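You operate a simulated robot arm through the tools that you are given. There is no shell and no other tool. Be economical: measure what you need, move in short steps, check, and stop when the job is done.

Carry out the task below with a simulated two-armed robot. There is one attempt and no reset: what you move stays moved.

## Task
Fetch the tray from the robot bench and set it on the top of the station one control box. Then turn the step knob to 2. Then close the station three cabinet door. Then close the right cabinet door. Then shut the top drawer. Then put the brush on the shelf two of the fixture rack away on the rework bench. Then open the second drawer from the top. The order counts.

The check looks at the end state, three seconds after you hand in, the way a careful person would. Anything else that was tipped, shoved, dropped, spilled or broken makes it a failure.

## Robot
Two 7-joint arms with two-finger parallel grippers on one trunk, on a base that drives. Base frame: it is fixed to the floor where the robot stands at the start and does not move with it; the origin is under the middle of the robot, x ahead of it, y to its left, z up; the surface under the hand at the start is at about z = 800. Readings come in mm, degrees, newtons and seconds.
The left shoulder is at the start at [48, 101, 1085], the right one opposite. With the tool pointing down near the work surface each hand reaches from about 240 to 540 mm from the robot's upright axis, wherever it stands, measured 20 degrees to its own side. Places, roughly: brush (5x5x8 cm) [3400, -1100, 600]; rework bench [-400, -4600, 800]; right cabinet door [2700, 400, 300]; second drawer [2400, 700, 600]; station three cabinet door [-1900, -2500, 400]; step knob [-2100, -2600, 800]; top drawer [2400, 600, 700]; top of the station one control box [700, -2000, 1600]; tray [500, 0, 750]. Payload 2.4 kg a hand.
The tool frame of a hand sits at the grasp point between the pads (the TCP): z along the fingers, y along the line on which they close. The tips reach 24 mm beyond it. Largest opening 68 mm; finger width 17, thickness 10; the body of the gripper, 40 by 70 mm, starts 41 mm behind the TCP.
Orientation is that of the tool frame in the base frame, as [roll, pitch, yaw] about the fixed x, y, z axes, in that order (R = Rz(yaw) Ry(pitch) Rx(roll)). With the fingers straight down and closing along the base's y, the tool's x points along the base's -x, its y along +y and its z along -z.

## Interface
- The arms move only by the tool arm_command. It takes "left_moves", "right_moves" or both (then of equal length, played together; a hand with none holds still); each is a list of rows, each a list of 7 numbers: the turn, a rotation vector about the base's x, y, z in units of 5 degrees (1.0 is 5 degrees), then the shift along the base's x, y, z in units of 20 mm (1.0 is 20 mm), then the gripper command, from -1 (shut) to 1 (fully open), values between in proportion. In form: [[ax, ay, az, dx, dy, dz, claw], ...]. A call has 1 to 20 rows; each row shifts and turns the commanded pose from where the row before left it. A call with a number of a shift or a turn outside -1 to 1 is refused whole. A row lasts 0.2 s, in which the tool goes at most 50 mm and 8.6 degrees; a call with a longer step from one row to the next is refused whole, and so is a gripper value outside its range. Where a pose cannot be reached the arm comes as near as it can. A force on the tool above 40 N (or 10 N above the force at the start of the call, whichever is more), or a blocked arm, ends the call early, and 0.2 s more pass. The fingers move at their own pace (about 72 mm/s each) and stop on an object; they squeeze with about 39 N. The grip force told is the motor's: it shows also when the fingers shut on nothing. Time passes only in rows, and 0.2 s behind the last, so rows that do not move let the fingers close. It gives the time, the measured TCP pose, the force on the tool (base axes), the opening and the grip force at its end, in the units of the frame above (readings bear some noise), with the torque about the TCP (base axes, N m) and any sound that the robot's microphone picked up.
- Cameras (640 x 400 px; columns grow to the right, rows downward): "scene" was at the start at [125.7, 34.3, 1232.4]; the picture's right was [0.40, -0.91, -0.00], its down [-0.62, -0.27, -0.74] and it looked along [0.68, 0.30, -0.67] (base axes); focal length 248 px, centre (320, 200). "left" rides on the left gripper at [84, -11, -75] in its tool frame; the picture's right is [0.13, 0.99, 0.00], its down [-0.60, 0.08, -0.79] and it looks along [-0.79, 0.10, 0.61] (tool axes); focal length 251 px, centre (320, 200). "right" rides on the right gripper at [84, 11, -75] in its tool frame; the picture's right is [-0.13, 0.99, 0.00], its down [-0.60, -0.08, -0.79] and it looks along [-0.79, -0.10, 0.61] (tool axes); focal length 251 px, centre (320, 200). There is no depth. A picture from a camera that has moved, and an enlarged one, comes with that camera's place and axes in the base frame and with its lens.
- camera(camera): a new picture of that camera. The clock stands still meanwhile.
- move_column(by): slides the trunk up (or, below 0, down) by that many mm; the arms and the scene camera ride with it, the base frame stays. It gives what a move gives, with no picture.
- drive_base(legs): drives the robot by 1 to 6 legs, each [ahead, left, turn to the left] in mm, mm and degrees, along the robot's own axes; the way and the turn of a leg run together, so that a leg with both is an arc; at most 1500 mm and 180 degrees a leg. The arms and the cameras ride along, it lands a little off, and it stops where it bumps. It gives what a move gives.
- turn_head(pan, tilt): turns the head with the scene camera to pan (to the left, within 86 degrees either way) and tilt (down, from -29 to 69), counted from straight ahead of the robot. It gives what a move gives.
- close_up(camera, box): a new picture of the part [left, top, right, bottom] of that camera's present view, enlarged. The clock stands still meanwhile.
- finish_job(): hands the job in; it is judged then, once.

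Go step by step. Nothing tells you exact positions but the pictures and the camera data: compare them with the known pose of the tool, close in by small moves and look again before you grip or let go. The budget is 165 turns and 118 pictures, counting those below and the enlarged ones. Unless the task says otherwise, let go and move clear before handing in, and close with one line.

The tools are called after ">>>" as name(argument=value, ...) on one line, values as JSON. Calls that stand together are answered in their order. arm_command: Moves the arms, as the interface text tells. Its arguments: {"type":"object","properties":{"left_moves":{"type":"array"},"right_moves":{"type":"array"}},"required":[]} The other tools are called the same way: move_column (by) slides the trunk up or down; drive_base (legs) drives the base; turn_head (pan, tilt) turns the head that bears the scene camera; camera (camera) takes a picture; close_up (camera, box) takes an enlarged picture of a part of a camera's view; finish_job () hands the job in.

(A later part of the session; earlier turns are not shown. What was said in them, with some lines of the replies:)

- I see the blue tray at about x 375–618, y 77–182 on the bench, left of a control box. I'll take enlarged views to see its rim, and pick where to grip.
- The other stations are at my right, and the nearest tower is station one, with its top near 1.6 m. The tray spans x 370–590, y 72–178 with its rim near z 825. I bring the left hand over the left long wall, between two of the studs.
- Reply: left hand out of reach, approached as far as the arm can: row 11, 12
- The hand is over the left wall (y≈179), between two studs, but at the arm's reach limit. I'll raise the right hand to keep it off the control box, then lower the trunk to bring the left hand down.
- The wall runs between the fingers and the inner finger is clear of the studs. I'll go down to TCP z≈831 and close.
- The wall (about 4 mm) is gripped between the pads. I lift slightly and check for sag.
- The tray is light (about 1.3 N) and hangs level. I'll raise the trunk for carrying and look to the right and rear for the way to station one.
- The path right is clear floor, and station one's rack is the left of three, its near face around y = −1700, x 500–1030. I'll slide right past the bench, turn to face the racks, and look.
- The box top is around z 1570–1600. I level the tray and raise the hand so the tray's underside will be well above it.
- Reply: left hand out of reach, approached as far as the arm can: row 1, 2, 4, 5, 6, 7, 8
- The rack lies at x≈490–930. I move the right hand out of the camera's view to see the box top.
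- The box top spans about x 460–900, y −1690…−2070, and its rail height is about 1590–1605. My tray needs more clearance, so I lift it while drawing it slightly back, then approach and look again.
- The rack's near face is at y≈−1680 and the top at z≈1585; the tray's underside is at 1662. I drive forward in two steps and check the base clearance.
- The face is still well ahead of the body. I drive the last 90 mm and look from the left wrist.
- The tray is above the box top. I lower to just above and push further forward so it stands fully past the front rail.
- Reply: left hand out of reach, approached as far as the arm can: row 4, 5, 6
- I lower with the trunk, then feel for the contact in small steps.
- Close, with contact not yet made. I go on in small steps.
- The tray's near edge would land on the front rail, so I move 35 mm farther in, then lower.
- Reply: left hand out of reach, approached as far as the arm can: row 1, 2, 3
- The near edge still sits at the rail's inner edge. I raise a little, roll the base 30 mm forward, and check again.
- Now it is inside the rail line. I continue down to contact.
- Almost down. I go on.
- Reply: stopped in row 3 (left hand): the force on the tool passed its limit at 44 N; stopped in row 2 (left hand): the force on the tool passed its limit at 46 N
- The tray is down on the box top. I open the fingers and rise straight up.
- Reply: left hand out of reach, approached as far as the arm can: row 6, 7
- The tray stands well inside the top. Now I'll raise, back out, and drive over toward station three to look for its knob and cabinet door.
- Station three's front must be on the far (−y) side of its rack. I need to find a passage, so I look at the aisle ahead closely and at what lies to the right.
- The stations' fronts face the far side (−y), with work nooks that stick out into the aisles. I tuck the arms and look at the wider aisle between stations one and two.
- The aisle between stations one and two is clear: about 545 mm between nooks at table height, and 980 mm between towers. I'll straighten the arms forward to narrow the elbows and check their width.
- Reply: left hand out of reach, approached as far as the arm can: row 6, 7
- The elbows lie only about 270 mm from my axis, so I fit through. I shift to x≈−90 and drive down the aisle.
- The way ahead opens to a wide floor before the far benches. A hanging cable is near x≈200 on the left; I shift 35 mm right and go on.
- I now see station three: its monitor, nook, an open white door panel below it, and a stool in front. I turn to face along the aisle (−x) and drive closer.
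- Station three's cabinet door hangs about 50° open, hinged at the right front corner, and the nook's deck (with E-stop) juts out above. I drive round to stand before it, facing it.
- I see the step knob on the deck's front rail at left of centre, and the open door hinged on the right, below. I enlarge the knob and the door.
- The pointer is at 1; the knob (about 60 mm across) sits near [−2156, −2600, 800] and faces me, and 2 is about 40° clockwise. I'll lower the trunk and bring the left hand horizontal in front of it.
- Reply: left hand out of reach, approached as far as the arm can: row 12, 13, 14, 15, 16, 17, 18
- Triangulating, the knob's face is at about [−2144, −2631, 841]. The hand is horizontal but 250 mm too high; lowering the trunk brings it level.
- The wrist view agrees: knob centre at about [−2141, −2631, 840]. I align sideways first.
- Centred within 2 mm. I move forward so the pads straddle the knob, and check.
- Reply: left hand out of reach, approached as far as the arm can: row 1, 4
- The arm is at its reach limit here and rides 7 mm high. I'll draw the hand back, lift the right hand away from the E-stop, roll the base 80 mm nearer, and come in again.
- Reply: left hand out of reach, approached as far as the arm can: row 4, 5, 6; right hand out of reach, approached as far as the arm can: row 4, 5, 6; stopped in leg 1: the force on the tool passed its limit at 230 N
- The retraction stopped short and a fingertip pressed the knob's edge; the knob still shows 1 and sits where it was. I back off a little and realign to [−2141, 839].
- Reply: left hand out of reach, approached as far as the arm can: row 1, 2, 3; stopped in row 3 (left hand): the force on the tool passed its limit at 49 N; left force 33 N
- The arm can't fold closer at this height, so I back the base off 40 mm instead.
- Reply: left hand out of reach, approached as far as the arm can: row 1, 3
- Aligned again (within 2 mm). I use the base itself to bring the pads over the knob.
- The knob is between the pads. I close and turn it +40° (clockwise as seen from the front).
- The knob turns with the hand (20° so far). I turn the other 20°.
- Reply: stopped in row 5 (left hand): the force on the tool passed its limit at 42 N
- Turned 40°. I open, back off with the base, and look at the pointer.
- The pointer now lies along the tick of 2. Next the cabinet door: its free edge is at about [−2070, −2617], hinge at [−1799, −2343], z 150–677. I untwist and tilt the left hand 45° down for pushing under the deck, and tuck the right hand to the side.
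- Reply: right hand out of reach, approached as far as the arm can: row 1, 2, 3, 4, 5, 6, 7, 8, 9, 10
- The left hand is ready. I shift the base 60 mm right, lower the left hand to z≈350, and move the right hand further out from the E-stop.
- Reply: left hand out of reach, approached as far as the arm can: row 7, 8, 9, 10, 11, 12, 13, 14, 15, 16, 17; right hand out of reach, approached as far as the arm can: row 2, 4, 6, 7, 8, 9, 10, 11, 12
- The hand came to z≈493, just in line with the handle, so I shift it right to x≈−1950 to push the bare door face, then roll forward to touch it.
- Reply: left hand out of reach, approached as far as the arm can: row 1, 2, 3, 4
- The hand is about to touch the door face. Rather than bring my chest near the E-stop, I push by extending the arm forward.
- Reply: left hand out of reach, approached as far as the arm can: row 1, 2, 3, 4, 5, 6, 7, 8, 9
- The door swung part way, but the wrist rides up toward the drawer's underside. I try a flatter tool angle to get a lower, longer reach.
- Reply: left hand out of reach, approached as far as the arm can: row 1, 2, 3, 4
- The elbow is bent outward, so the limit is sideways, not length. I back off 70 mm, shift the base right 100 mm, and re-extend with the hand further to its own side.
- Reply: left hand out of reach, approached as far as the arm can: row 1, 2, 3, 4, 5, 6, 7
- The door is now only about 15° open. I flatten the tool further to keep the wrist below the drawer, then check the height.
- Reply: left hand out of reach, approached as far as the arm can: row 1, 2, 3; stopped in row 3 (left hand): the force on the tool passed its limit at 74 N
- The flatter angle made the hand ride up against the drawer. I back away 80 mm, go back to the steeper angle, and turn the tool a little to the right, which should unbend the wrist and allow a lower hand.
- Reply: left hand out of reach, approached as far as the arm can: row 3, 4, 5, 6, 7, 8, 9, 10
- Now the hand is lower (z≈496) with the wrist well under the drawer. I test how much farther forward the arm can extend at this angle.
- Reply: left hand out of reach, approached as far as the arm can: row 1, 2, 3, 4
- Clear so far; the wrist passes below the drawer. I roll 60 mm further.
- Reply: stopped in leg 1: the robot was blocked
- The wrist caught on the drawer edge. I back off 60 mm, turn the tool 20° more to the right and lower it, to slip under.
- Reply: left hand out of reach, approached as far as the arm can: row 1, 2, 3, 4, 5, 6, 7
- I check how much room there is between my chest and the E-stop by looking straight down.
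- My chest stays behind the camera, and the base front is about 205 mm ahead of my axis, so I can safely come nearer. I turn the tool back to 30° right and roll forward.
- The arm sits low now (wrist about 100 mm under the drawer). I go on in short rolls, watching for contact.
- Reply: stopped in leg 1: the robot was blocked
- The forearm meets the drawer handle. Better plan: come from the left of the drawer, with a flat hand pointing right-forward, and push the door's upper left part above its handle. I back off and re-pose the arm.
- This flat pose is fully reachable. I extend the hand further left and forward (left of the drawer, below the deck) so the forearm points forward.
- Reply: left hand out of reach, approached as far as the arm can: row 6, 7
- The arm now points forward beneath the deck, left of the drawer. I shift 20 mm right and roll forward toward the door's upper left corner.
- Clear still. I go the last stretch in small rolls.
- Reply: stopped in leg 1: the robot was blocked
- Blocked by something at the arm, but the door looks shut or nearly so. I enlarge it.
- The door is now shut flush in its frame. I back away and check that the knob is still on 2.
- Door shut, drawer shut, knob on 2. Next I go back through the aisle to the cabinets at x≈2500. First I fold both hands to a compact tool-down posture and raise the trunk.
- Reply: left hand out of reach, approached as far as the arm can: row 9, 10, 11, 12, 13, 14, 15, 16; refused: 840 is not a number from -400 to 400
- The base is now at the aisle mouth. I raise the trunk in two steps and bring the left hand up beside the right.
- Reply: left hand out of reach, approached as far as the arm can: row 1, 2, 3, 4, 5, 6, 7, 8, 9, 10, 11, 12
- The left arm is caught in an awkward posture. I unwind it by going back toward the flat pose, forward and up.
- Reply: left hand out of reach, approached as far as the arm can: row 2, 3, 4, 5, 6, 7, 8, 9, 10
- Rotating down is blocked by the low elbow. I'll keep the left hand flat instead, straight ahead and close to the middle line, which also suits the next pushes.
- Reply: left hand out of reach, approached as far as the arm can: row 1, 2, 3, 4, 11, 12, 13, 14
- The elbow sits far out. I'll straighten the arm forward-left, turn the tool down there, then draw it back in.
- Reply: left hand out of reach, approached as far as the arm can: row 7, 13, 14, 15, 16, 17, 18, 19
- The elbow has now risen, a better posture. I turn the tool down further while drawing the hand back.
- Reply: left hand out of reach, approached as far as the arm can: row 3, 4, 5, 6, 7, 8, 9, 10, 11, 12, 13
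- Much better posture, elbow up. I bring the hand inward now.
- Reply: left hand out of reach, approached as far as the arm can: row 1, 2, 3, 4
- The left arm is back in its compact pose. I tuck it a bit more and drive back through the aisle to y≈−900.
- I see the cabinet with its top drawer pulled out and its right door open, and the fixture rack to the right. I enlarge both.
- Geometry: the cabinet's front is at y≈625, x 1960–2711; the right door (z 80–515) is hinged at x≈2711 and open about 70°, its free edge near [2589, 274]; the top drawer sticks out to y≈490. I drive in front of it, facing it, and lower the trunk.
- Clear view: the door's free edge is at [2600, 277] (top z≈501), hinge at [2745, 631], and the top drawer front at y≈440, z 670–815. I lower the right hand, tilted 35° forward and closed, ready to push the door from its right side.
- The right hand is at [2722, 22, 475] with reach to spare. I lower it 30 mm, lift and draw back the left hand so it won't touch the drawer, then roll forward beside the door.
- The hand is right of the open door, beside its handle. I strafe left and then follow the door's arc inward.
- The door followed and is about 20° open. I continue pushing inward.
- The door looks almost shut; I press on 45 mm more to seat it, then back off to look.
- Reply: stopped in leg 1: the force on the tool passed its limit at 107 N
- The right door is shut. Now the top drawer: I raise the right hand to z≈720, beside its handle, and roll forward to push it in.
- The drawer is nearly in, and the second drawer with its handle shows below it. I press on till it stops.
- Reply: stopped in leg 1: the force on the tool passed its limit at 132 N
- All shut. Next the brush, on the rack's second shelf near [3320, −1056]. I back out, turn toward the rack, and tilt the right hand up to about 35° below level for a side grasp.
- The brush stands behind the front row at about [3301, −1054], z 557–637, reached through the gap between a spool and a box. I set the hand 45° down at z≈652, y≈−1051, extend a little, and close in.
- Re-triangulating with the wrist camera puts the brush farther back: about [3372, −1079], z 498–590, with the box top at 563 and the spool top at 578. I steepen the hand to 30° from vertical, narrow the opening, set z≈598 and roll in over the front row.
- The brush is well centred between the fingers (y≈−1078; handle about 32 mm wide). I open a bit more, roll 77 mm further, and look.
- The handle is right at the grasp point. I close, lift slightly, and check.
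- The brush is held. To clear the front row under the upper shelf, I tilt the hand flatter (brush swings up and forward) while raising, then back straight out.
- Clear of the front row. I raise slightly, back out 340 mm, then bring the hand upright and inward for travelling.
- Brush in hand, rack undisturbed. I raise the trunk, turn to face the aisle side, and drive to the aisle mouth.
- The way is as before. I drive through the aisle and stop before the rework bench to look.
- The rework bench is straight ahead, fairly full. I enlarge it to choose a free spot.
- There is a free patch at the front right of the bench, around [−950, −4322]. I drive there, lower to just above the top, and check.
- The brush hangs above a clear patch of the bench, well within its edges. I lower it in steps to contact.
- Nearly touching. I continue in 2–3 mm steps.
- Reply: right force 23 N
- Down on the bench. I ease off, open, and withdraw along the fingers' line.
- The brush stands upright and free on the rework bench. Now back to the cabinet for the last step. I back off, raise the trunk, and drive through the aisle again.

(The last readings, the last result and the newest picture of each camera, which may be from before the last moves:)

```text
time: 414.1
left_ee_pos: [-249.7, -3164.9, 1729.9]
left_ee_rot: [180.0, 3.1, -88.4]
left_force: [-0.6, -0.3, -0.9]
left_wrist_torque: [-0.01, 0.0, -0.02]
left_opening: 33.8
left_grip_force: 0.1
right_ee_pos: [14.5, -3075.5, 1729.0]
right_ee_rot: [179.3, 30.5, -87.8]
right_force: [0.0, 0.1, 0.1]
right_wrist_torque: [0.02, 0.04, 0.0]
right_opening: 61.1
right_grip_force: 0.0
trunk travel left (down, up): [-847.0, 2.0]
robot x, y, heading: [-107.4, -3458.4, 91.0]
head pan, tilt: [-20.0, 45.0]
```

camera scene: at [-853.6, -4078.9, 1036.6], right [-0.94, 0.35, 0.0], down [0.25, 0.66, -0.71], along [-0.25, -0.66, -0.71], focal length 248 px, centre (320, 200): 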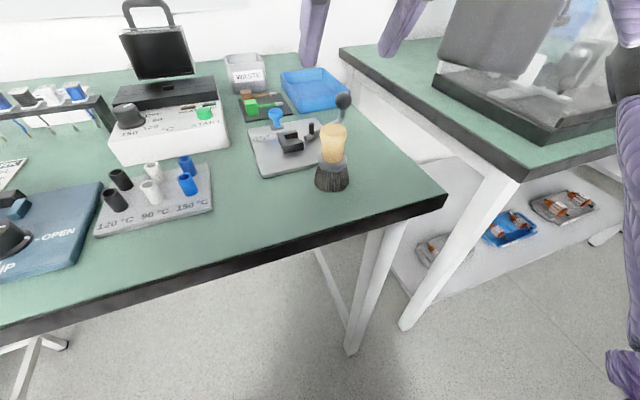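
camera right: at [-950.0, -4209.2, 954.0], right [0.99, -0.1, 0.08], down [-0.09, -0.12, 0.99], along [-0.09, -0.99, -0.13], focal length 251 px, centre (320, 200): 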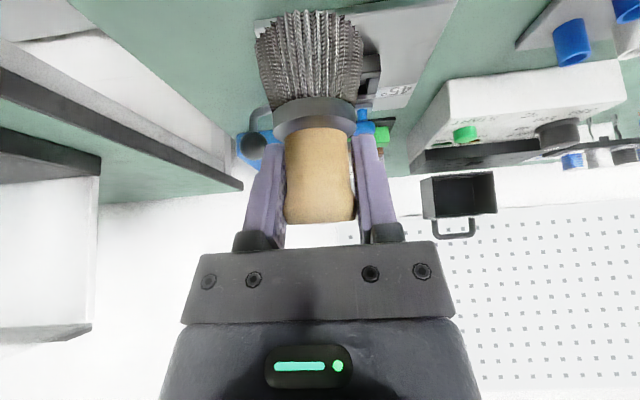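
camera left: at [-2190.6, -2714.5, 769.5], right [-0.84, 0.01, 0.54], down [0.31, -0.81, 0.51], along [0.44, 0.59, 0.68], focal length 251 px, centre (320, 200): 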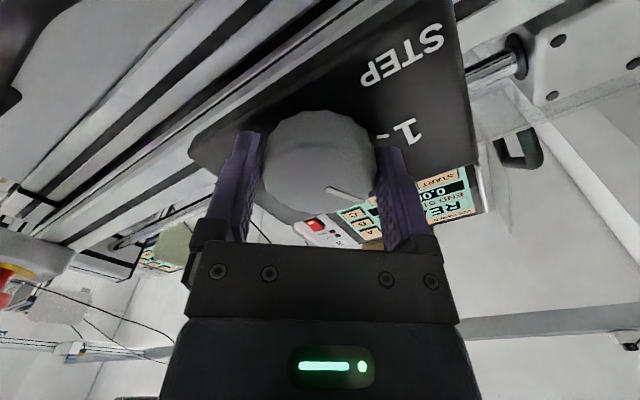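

>>> drive_base(legs=[[0, 20, -1.2], [1300, 0, 0], [1300, 0, 0]])

>>> drive_base(legs=[[0, 0, -90], [1250, 0, 0], [1250, 0, 0]])

```text
time: 427.2
left_ee_pos: [-259.9, -551.9, 1728.9]
left_ee_rot: [180.0, 3.2, -89.5]
left_force: [0.3, -0.1, 0.2]
left_wrist_torque: [-0.03, -0.01, -0.01]
left_opening: 34.0
left_grip_force: 0.2
right_ee_pos: [4.5, -468.0, 1730.2]
right_ee_rot: [179.3, 30.7, -89.2]
right_force: [-0.6, -0.1, 0.3]
right_wrist_torque: [0.0, -0.03, -0.01]
right_opening: 61.2
right_grip_force: 0.0
trunk travel left (down, up): [-847.0, 2.0]
robot x, y, heading: [-124.4, -846.1, 89.9]
head pan, tilt: [-20.0, 45.0]
```

```text
time: 443.2
left_ee_pos: [2658.8, -672.5, 1729.2]
left_ee_rot: [180.0, 3.1, -178.6]
left_force: [-0.7, -0.3, 0.1]
left_wrist_torque: [0.01, -0.01, 0.02]
left_opening: 34.1
left_grip_force: 0.0
right_ee_pos: [2747.7, -935.8, 1728.2]
right_ee_rot: [179.3, 30.6, -178.0]
right_force: [0.6, -0.1, 0.2]
right_wrist_torque: [-0.02, -0.03, -0.01]
right_opening: 61.5
right_grip_force: 0.0
trunk travel left (down, up): [-847.0, 2.0]
robot x, y, heading: [2372.9, -810.0, 0.8]
head pan, tilt: [-20.0, 45.0]
```

I'm before the cabinet area again. I turn to face the cabinet, step to x≈2235, lower the trunk, and look.

>>> drive_base(legs=[[0, 0, 89], [0, 138, 0], [520, 0, 0]])

>>> move_column(by=-400)

>>> move_column(by=-400)

>>> arm_command(right_moves=[[1, 0, 0, 0.1, 0.5, -1, 0.8], [1, 0, 0, 0.1, 0.5, -1, 0.8], [1, 0, 0, 0.1, 0.5, -1, 0.8], [1, 0, 0, 0.1, 0.5, -1, 0.8], [1, 0, 0, 0.1, 0.3, -1, 0.8], [1, 0, 0, 0.1, 0.2, -1, 0.8], [0, 0, 0, 0.1, 0, -1, 0.8], [0, 0, 0, 0.1, 0, -1, 0.8], [0, 0, 0, 0.1, 0, -1, 0.8], [0, 0, 0, 0.1, 0, -1, 0.8], [0, 0, 0, 0.1, 0, -1, 0.8], [0, 0, 0, 0, 0, 0, 0.8]])

```text
time: 451.0
left_ee_pos: [2095.5, 0.3, 1727.9]
left_ee_rot: [180.0, 3.2, -89.6]
left_force: [0.1, -0.6, -0.6]
left_wrist_torque: [0.07, -0.03, 0.01]
left_opening: 33.9
left_grip_force: 0.0
right_ee_pos: [2360.1, 83.8, 1728.4]
right_ee_rot: [179.3, 30.6, -88.9]
right_force: [0.1, 0.4, 0.5]
right_wrist_torque: [-0.02, 0.02, -0.01]
right_opening: 61.1
right_grip_force: 0.0
trunk travel left (down, up): [-847.0, 2.0]
robot x, y, heading: [2229.8, -293.1, 90.0]
head pan, tilt: [-20.0, 45.0]
```

```text
time: 454.8
left_ee_pos: [2095.2, -1.0, 1328.3]
left_ee_rot: [180.0, 3.0, -89.5]
left_force: [1.2, -0.6, 0.7]
left_wrist_torque: [0.03, 0.01, 0.0]
left_opening: 34.2
left_grip_force: 0.1
right_ee_pos: [2361.5, 83.7, 1328.0]
right_ee_rot: [179.2, 30.6, -89.0]
right_force: [-0.2, 0.3, 0.1]
right_wrist_torque: [0.03, 0.01, 0.02]
right_opening: 61.1
right_grip_force: 0.1
trunk travel left (down, up): [-447.0, 402.0]
robot x, y, heading: [2230.8, -293.2, 90.0]
head pan, tilt: [-20.0, 45.0]
```

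```text
time: 458.6
left_ee_pos: [2094.4, -1.2, 929.4]
left_ee_rot: [179.9, 3.2, -89.6]
left_force: [-0.2, 0.6, 0.3]
left_wrist_torque: [-0.03, -0.01, 0.02]
left_opening: 34.0
left_grip_force: 0.1
right_ee_pos: [2361.1, 83.1, 929.0]
right_ee_rot: [179.2, 30.7, -89.0]
right_force: [0.4, -0.5, -0.4]
right_wrist_torque: [0.03, 0.03, 0.01]
right_opening: 61.3
right_grip_force: 0.0
trunk travel left (down, up): [-47.0, 802.0]
robot x, y, heading: [2229.3, -293.5, 89.9]
head pan, tilt: [-20.0, 45.0]
```

```text
time: 461.2
left_ee_pos: [2093.9, -0.8, 928.5]
left_ee_rot: [180.0, 3.1, -89.5]
left_force: [-0.4, 1.0, -0.2]
left_wrist_torque: [-0.02, -0.01, -0.04]
left_opening: 33.9
left_grip_force: 0.0
right_ee_pos: [2381.5, 143.1, 710.2]
right_ee_rot: [-179.6, 60.7, -88.1]
right_force: [0.3, -1.1, 0.2]
right_wrist_torque: [-0.01, 0.0, 0.01]
right_opening: 61.5
right_grip_force: 0.0
right hand out of reach, approached as far as the arm can: row 7, 8
trunk travel left (down, up): [-47.0, 802.0]
robot x, y, heading: [2229.4, -292.1, 90.0]
head pan, tilt: [-20.0, 45.0]
```

The hand is at [2381, 143, 710], 30° below level. I lower the trunk 40 mm and roll the gripper 90° so the fingers close across the horizontal handle bar.

>>> move_column(by=-40)

>>> arm_command(right_moves=[[0, 0.87, -0.49, 0, 0, -0.1, 0.8], [0, 0.87, -0.49, 0, 0, -0.1, 0.8], [0, 0.87, -0.49, 0, 0, -0.1, 0.8], [0, 0.87, -0.49, 0, 0, -0.1, 0.8], [0, 0.87, -0.49, 0, 0, -0.1, 0.8], [0, 0.87, -0.49, 0, 0, -0.1, 0.8], [0, 0.87, -0.49, 0, 0, -0.1, 0.8], [0, 0.87, -0.49, 0, 0, -0.1, 0.8], [0, 0.87, -0.49, 0, 0, -0.1, 0.8], [0, 0.87, -0.49, 0, 0, -0.1, 0.8], [0, 0.87, -0.49, 0, 0, -0.1, 0.8], [0, 0.87, -0.49, 0, 0, -0.1, 0.8], [0, 0.87, -0.49, 0, 0, -0.1, 0.8], [0, 0.87, -0.49, 0, 0, -0.1, 0.8], [0, 0.87, -0.49, 0, 0, -0.1, 0.8], [0, 0.87, -0.49, 0, 0, -0.1, 0.8], [0, 0.87, -0.49, 0, 0, -0.1, 0.8], [0, 0.87, -0.49, 0, 0, -0.1, 0.8], [0, 0, 0, 0, 0, 0, 0.8]])

>>> turn_head(pan=0, tilt=25)

>>> camera(camera="scene")

```text
time: 462.1
left_ee_pos: [2095.7, -0.4, 889.1]
left_ee_rot: [-180.0, 3.1, -89.4]
left_force: [-0.5, 0.3, -0.5]
left_wrist_torque: [0.03, 0.01, 0.0]
left_opening: 33.9
left_grip_force: 0.1
right_ee_pos: [2381.1, 148.0, 656.8]
right_ee_rot: [-179.8, 58.3, -88.3]
right_force: [0.7, 0.7, 0.2]
right_wrist_torque: [0.02, -0.01, -0.01]
right_opening: 61.0
right_grip_force: 0.1
trunk travel left (down, up): [-7.0, 842.0]
robot x, y, heading: [2232.1, -291.9, 90.0]
head pan, tilt: [-20.0, 45.0]
```

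```text
time: 466.1
left_ee_pos: [2094.1, -0.6, 888.8]
left_ee_rot: [-180.0, 3.1, -89.6]
left_force: [-0.2, 0.3, -0.1]
left_wrist_torque: [-0.01, -0.01, -0.01]
left_opening: 33.9
left_grip_force: 0.1
right_ee_pos: [2388.3, 161.1, 661.9]
right_ee_rot: [118.4, -0.3, -177.5]
right_force: [0.0, 0.1, 0.2]
right_wrist_torque: [0.02, 0.0, 0.0]
right_opening: 61.3
right_grip_force: 0.1
right hand out of reach, approached as far as the arm can: row 6, 7, 8, 9, 10, 11, 12, 13, 14, 15, 16, 17, 18
trunk travel left (down, up): [-7.0, 842.0]
robot x, y, heading: [2229.5, -291.4, 89.9]
head pan, tilt: [-20.0, 45.0]
```

```text
time: 466.9
left_ee_pos: [2094.6, 0.5, 888.5]
left_ee_rot: [180.0, 3.2, -89.6]
left_force: [-0.3, 1.0, 0.3]
left_wrist_torque: [-0.02, 0.01, 0.0]
left_opening: 34.0
left_grip_force: 0.0
right_ee_pos: [2388.0, 162.1, 662.4]
right_ee_rot: [118.4, -0.2, -177.4]
right_force: [0.2, -0.1, -0.5]
right_wrist_torque: [-0.04, -0.02, 0.01]
right_opening: 61.3
right_grip_force: 0.0
trunk travel left (down, up): [-7.0, 842.0]
robot x, y, heading: [2229.8, -291.5, 89.8]
head pan, tilt: [0.0, 25.0]
```

```text
8 pictures are left
camera scene: at [2231.2, -63.3, 957.4], right [1.0, 0.0, 0.0], down [0.0, -0.42, -0.91], along [0.0, 0.91, -0.42], focal length 248 px, centre (320, 200)
```

scene: 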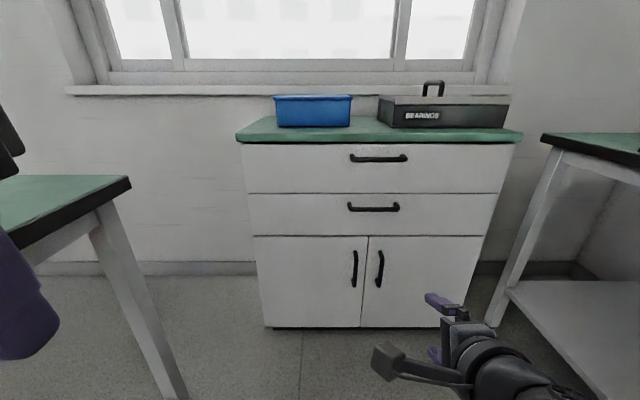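

The gripper is rolled and aligned at x≈2388 with the second drawer's handle (bar near y≈580, z≈632). I lower it 25 mm, roll in, and look from the wrist.

>>> arm_command(right_moves=[[0, 0, 0, 0, 0, -0.6, 0.8], [0, 0, 0, 0, 0, -0.6, 0.8], [0, 0, 0, 0, 0, -0.2, 0.8], [0, 0, 0, 0, 0, 0, 0.8]])

>>> drive_base(legs=[[345, 0, 0]])

>>> camera(camera="right")

>>> turn_head(pan=-20, tilt=35)

>>> camera(camera="scene")

```text
time: 467.9
left_ee_pos: [2094.5, -0.9, 889.6]
left_ee_rot: [179.9, 3.1, -89.5]
left_force: [-0.5, 0.2, 0.0]
left_wrist_torque: [-0.01, 0.01, -0.01]
left_opening: 33.9
left_grip_force: 0.1
right_ee_pos: [2386.9, 161.5, 661.8]
right_ee_rot: [118.3, -0.2, -177.4]
right_force: [0.3, 0.6, 0.0]
right_wrist_torque: [0.02, -0.01, -0.02]
right_opening: 61.2
right_grip_force: 0.1
right hand out of reach, approached as far as the arm can: row 1, 2, 3
trunk travel left (down, up): [-7.0, 842.0]
robot x, y, heading: [2231.9, -291.1, 90.2]
head pan, tilt: [0.0, 25.0]
```

```text
time: 470.1
left_ee_pos: [2094.6, 342.6, 888.4]
left_ee_rot: [180.0, 3.1, -89.4]
left_force: [-0.2, 0.2, -0.5]
left_wrist_torque: [-0.01, 0.02, 0.0]
left_opening: 33.8
left_grip_force: 0.1
right_ee_pos: [2385.9, 505.0, 662.4]
right_ee_rot: [118.4, -0.2, -177.3]
right_force: [0.6, -0.1, -0.3]
right_wrist_torque: [0.02, 0.03, -0.03]
right_opening: 61.1
right_grip_force: 0.0
trunk travel left (down, up): [-7.0, 842.0]
robot x, y, heading: [2229.6, 56.5, 90.0]
head pan, tilt: [0.0, 25.0]
```

```text
7 pictures are left
camera right: at [2304.7, 440.1, 707.4], right [0.11, 0.48, 0.87], down [0.64, -0.71, 0.31], along [0.76, 0.52, -0.38], focal length 251 px, centre (320, 200)
```

right: 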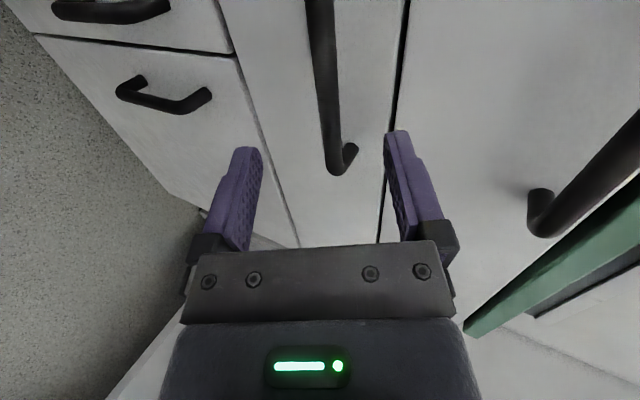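

```text
time: 471.0
left_ee_pos: [2095.5, 343.4, 888.8]
left_ee_rot: [-180.0, 3.1, -89.4]
left_force: [0.8, -0.8, 0.2]
left_wrist_torque: [0.03, -0.02, 0.02]
left_opening: 33.8
left_grip_force: 0.0
right_ee_pos: [2387.1, 505.6, 661.6]
right_ee_rot: [118.4, -0.2, -177.3]
right_force: [-1.3, 0.3, 0.4]
right_wrist_torque: [0.02, -0.01, 0.0]
right_opening: 61.4
right_grip_force: 0.0
trunk travel left (down, up): [-7.0, 842.0]
robot x, y, heading: [2229.1, 52.1, 90.2]
head pan, tilt: [-20.0, 35.0]
```

```text
6 pictures are left
camera scene: at [2260.4, 270.9, 941.7], right [0.94, -0.34, 0.0], down [-0.19, -0.54, -0.82], along [0.28, 0.77, -0.57], focal length 248 px, centre (320, 200)
```

scene: 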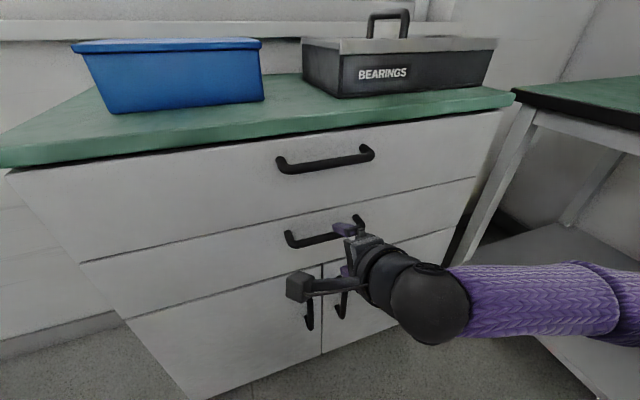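

The handle bar lies centred between the fingers, about 70 mm ahead and some 35 mm lower. I tilt the tool 15° steeper to be able to lower it to z≈634, and narrow the opening.

>>> arm_command(right_moves=[[-1, 0, 0, 0, 0, -0.5, 0.25], [-1, 0, 0, 0, 0, -0.5, 0.25], [-1, 0, 0, 0, 0, -0.4, 0.25], [0, 0, 0, 0, 0, 0, 0.25]])

```text
time: 472.0
left_ee_pos: [2094.2, 342.5, 889.0]
left_ee_rot: [179.9, 3.0, -89.4]
left_force: [0.3, -0.5, 0.2]
left_wrist_torque: [0.03, -0.02, 0.0]
left_opening: 34.0
left_grip_force: 0.0
right_ee_pos: [2387.4, 506.1, 632.7]
right_ee_rot: [133.4, -0.9, -177.6]
right_force: [-0.1, 0.3, -0.6]
right_wrist_torque: [0.01, -0.01, 0.02]
right_opening: 42.6
right_grip_force: 0.1
trunk travel left (down, up): [-7.0, 842.0]
robot x, y, heading: [2229.4, 48.1, 89.9]
head pan, tilt: [-20.0, 35.0]
```

Reached. To let the upper finger pass over the bar, I raise 12 mm, roll in 62 mm, then check from the wrist.

>>> arm_command(right_moves=[[0, 0, 0, 0, 0, 0.6, 0.25], [0, 0, 0, 0, 0, 0, 0.25]])

>>> drive_base(legs=[[62, 0, 0]])

>>> camera(camera="right")

```text
time: 472.6
left_ee_pos: [2094.4, 343.1, 887.6]
left_ee_rot: [179.9, 3.1, -89.4]
left_force: [-0.2, 0.2, 0.0]
left_wrist_torque: [-0.01, 0.0, -0.02]
left_opening: 34.2
left_grip_force: 0.1
right_ee_pos: [2387.6, 504.5, 645.0]
right_ee_rot: [133.4, -0.9, -177.5]
right_force: [0.0, -0.1, 0.5]
right_wrist_torque: [-0.02, 0.02, 0.01]
right_opening: 42.7
right_grip_force: 0.0
trunk travel left (down, up): [-7.0, 842.0]
robot x, y, heading: [2230.7, 50.6, 90.2]
head pan, tilt: [-20.0, 35.0]
```

```text
time: 473.6
left_ee_pos: [2093.7, 406.1, 888.1]
left_ee_rot: [180.0, 3.0, -89.5]
left_force: [-0.1, 0.0, -0.6]
left_wrist_torque: [0.01, 0.01, -0.01]
left_opening: 34.0
left_grip_force: 0.1
right_ee_pos: [2387.1, 567.4, 645.7]
right_ee_rot: [133.4, -0.9, -177.5]
right_force: [-0.9, -0.1, -0.7]
right_wrist_torque: [0.02, 0.0, 0.05]
right_opening: 42.6
right_grip_force: 0.0
trunk travel left (down, up): [-7.0, 842.0]
robot x, y, heading: [2230.3, 116.3, 90.0]
head pan, tilt: [-20.0, 35.0]
```

```text
5 pictures are left
camera right: at [2304.8, 517.1, 706.4], right [0.11, 0.69, 0.72], down [0.64, -0.6, 0.48], along [0.76, 0.41, -0.51], focal length 251 px, centre (320, 200)
```

right: 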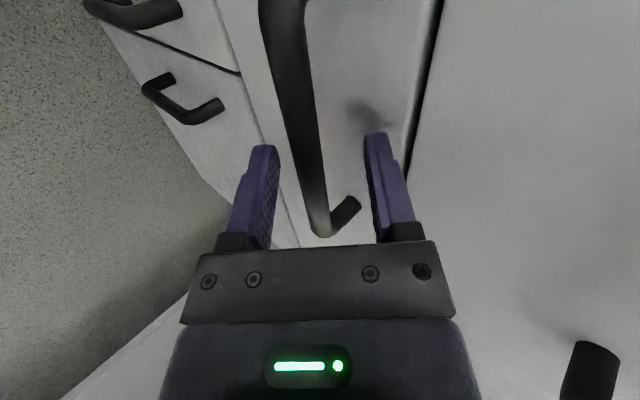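

The bar is between the fingers, 11 mm past the grasp point. I centre by a few millimetres and close on it.

>>> arm_command(right_moves=[[0, 0, 0, 0, -0.2, -0.25, 0.25], [0, 0, 0, 0, 0, 0, -0.3], [0, 0, 0, 0, 0, 0, -1], [0, 0, 0, 0, 0, 0, -1], [0, 0, 0, 0, 0, 0, -1]])

```text
time: 474.8
left_ee_pos: [2093.8, 405.4, 889.7]
left_ee_rot: [-180.0, 3.2, -89.4]
left_force: [0.0, 0.4, 0.4]
left_wrist_torque: [0.03, -0.02, -0.01]
left_opening: 34.0
left_grip_force: 0.1
right_ee_pos: [2386.7, 564.0, 640.3]
right_ee_rot: [133.3, -0.9, -177.5]
right_force: [0.6, 2.8, 5.6]
right_wrist_torque: [0.08, 0.45, -0.21]
right_opening: 14.9
right_grip_force: 34.0
trunk travel left (down, up): [-7.0, 842.0]
robot x, y, heading: [2228.8, 114.3, 89.8]
head pan, tilt: [-20.0, 35.0]
```

Gripped (15 mm bar). I pull the drawer open by rolling the base back.

>>> drive_base(legs=[[-110, 0, 0]])

>>> drive_base(legs=[[-110, 0, 0]])

>>> camera(camera="scene")

```text
time: 475.9
left_ee_pos: [2093.8, 297.1, 889.0]
left_ee_rot: [-180.0, 3.1, -89.4]
left_force: [-0.1, 0.2, -1.2]
left_wrist_torque: [0.02, 0.03, 0.01]
left_opening: 33.7
left_grip_force: 0.0
right_ee_pos: [2387.5, 454.7, 642.0]
right_ee_rot: [133.4, -0.9, -177.4]
right_force: [-1.7, -1.4, 8.4]
right_wrist_torque: [0.08, 0.32, -0.33]
right_opening: 14.6
right_grip_force: 34.0
trunk travel left (down, up): [-7.0, 842.0]
robot x, y, heading: [2230.8, 8.2, 90.3]
head pan, tilt: [-20.0, 35.0]
```

```text
time: 477.1
left_ee_pos: [2094.2, 185.0, 888.2]
left_ee_rot: [180.0, 3.1, -89.3]
left_force: [-0.2, -0.4, 0.0]
left_wrist_torque: [-0.03, 0.03, 0.0]
left_opening: 34.0
left_grip_force: 0.1
right_ee_pos: [2387.2, 343.9, 641.6]
right_ee_rot: [133.4, -0.9, -177.4]
right_force: [-3.4, -2.2, 5.4]
right_wrist_torque: [0.05, 0.33, -0.29]
right_opening: 14.8
right_grip_force: 34.2
trunk travel left (down, up): [-7.0, 842.0]
robot x, y, heading: [2229.3, -108.1, 90.1]
head pan, tilt: [-20.0, 35.0]
```

```text
4 pictures are left
camera scene: at [2260.5, 112.6, 941.8], right [0.94, -0.34, 0.0], down [-0.19, -0.54, -0.82], along [0.28, 0.77, -0.57], focal length 248 px, centre (320, 200)
```

scene: 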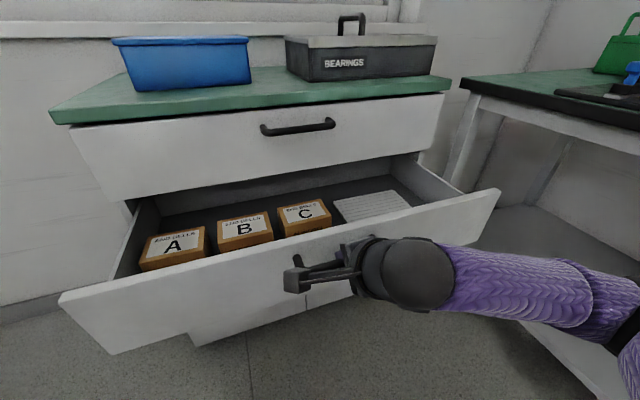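

The second drawer is out by about 220 mm. I release the bar and withdraw along the fingers' line, then check.

>>> arm_command(right_moves=[[0, 0, 0, 0, 0, 0, -0.2], [0, 0, 0, 0, 0, 0, 0.25], [0, 0, 0, 0, 0, 0, 0.25], [0, 0, 0, 0, -0.5, 0.47, 0.25], [0, 0, 0, 0, -0.73, 0.69, 0.25], [0, 0, 0, 0, -0.73, 0.69, 0.25], [0, 0, 0, 0, -0.73, 0.69, 0.25], [0, 0, 0, 0, -0.73, 0.69, 0.25], [0, 0, 0, 0, 0, 0, 0.25]])

>>> drive_base(legs=[[-250, 0, 0]])

>>> camera(camera="scene")

```text
time: 479.1
left_ee_pos: [2095.4, 185.1, 887.9]
left_ee_rot: [179.9, 3.1, -89.3]
left_force: [0.3, 0.0, 0.0]
left_wrist_torque: [-0.02, 0.01, -0.01]
left_opening: 33.9
left_grip_force: 0.1
right_ee_pos: [2387.5, 315.8, 709.1]
right_ee_rot: [133.4, -1.0, -177.4]
right_force: [-0.3, 1.4, 0.6]
right_wrist_torque: [0.03, -0.01, 0.0]
right_opening: 42.1
right_grip_force: 0.0
right hand out of reach, approached as far as the arm can: row 6, 7, 8
trunk travel left (down, up): [-7.0, 842.0]
robot x, y, heading: [2227.9, -108.1, 90.2]
head pan, tilt: [-20.0, 35.0]
```

```text
time: 481.0
left_ee_pos: [2095.5, -65.7, 887.7]
left_ee_rot: [179.9, 3.0, -89.4]
left_force: [-0.7, 0.3, -0.4]
left_wrist_torque: [0.0, -0.03, 0.0]
left_opening: 33.9
left_grip_force: 0.0
right_ee_pos: [2387.9, 64.6, 709.1]
right_ee_rot: [133.5, -1.0, -177.5]
right_force: [-0.5, 0.1, -0.1]
right_wrist_torque: [0.04, 0.0, 0.04]
right_opening: 42.4
right_grip_force: 0.1
trunk travel left (down, up): [-7.0, 842.0]
robot x, y, heading: [2232.1, -359.1, 90.0]
head pan, tilt: [-20.0, 35.0]
```

```text
3 pictures are left
camera scene: at [2261.5, -138.0, 941.7], right [0.94, -0.34, 0.0], down [-0.2, -0.54, -0.82], along [0.28, 0.77, -0.57], focal length 248 px, centre (320, 200)
```

scene: 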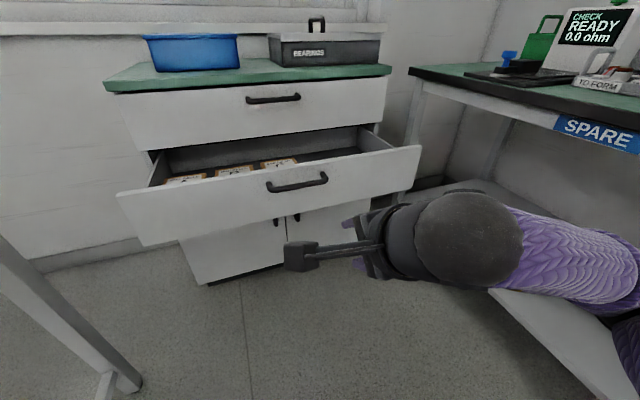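

The second drawer is open, the top drawer and both doors are shut, and both hands are free and clear. I hand in.

>>> finish_job()

```text
The job is handed in.
```

All seven steps were done in the order given, and the job is handed in. I saw each end state in the pictures. While I lined up on the step knob, a roll forward pressed a fingertip on its edge at 230 N; nothing moved, and it later turned to 2 as normal.
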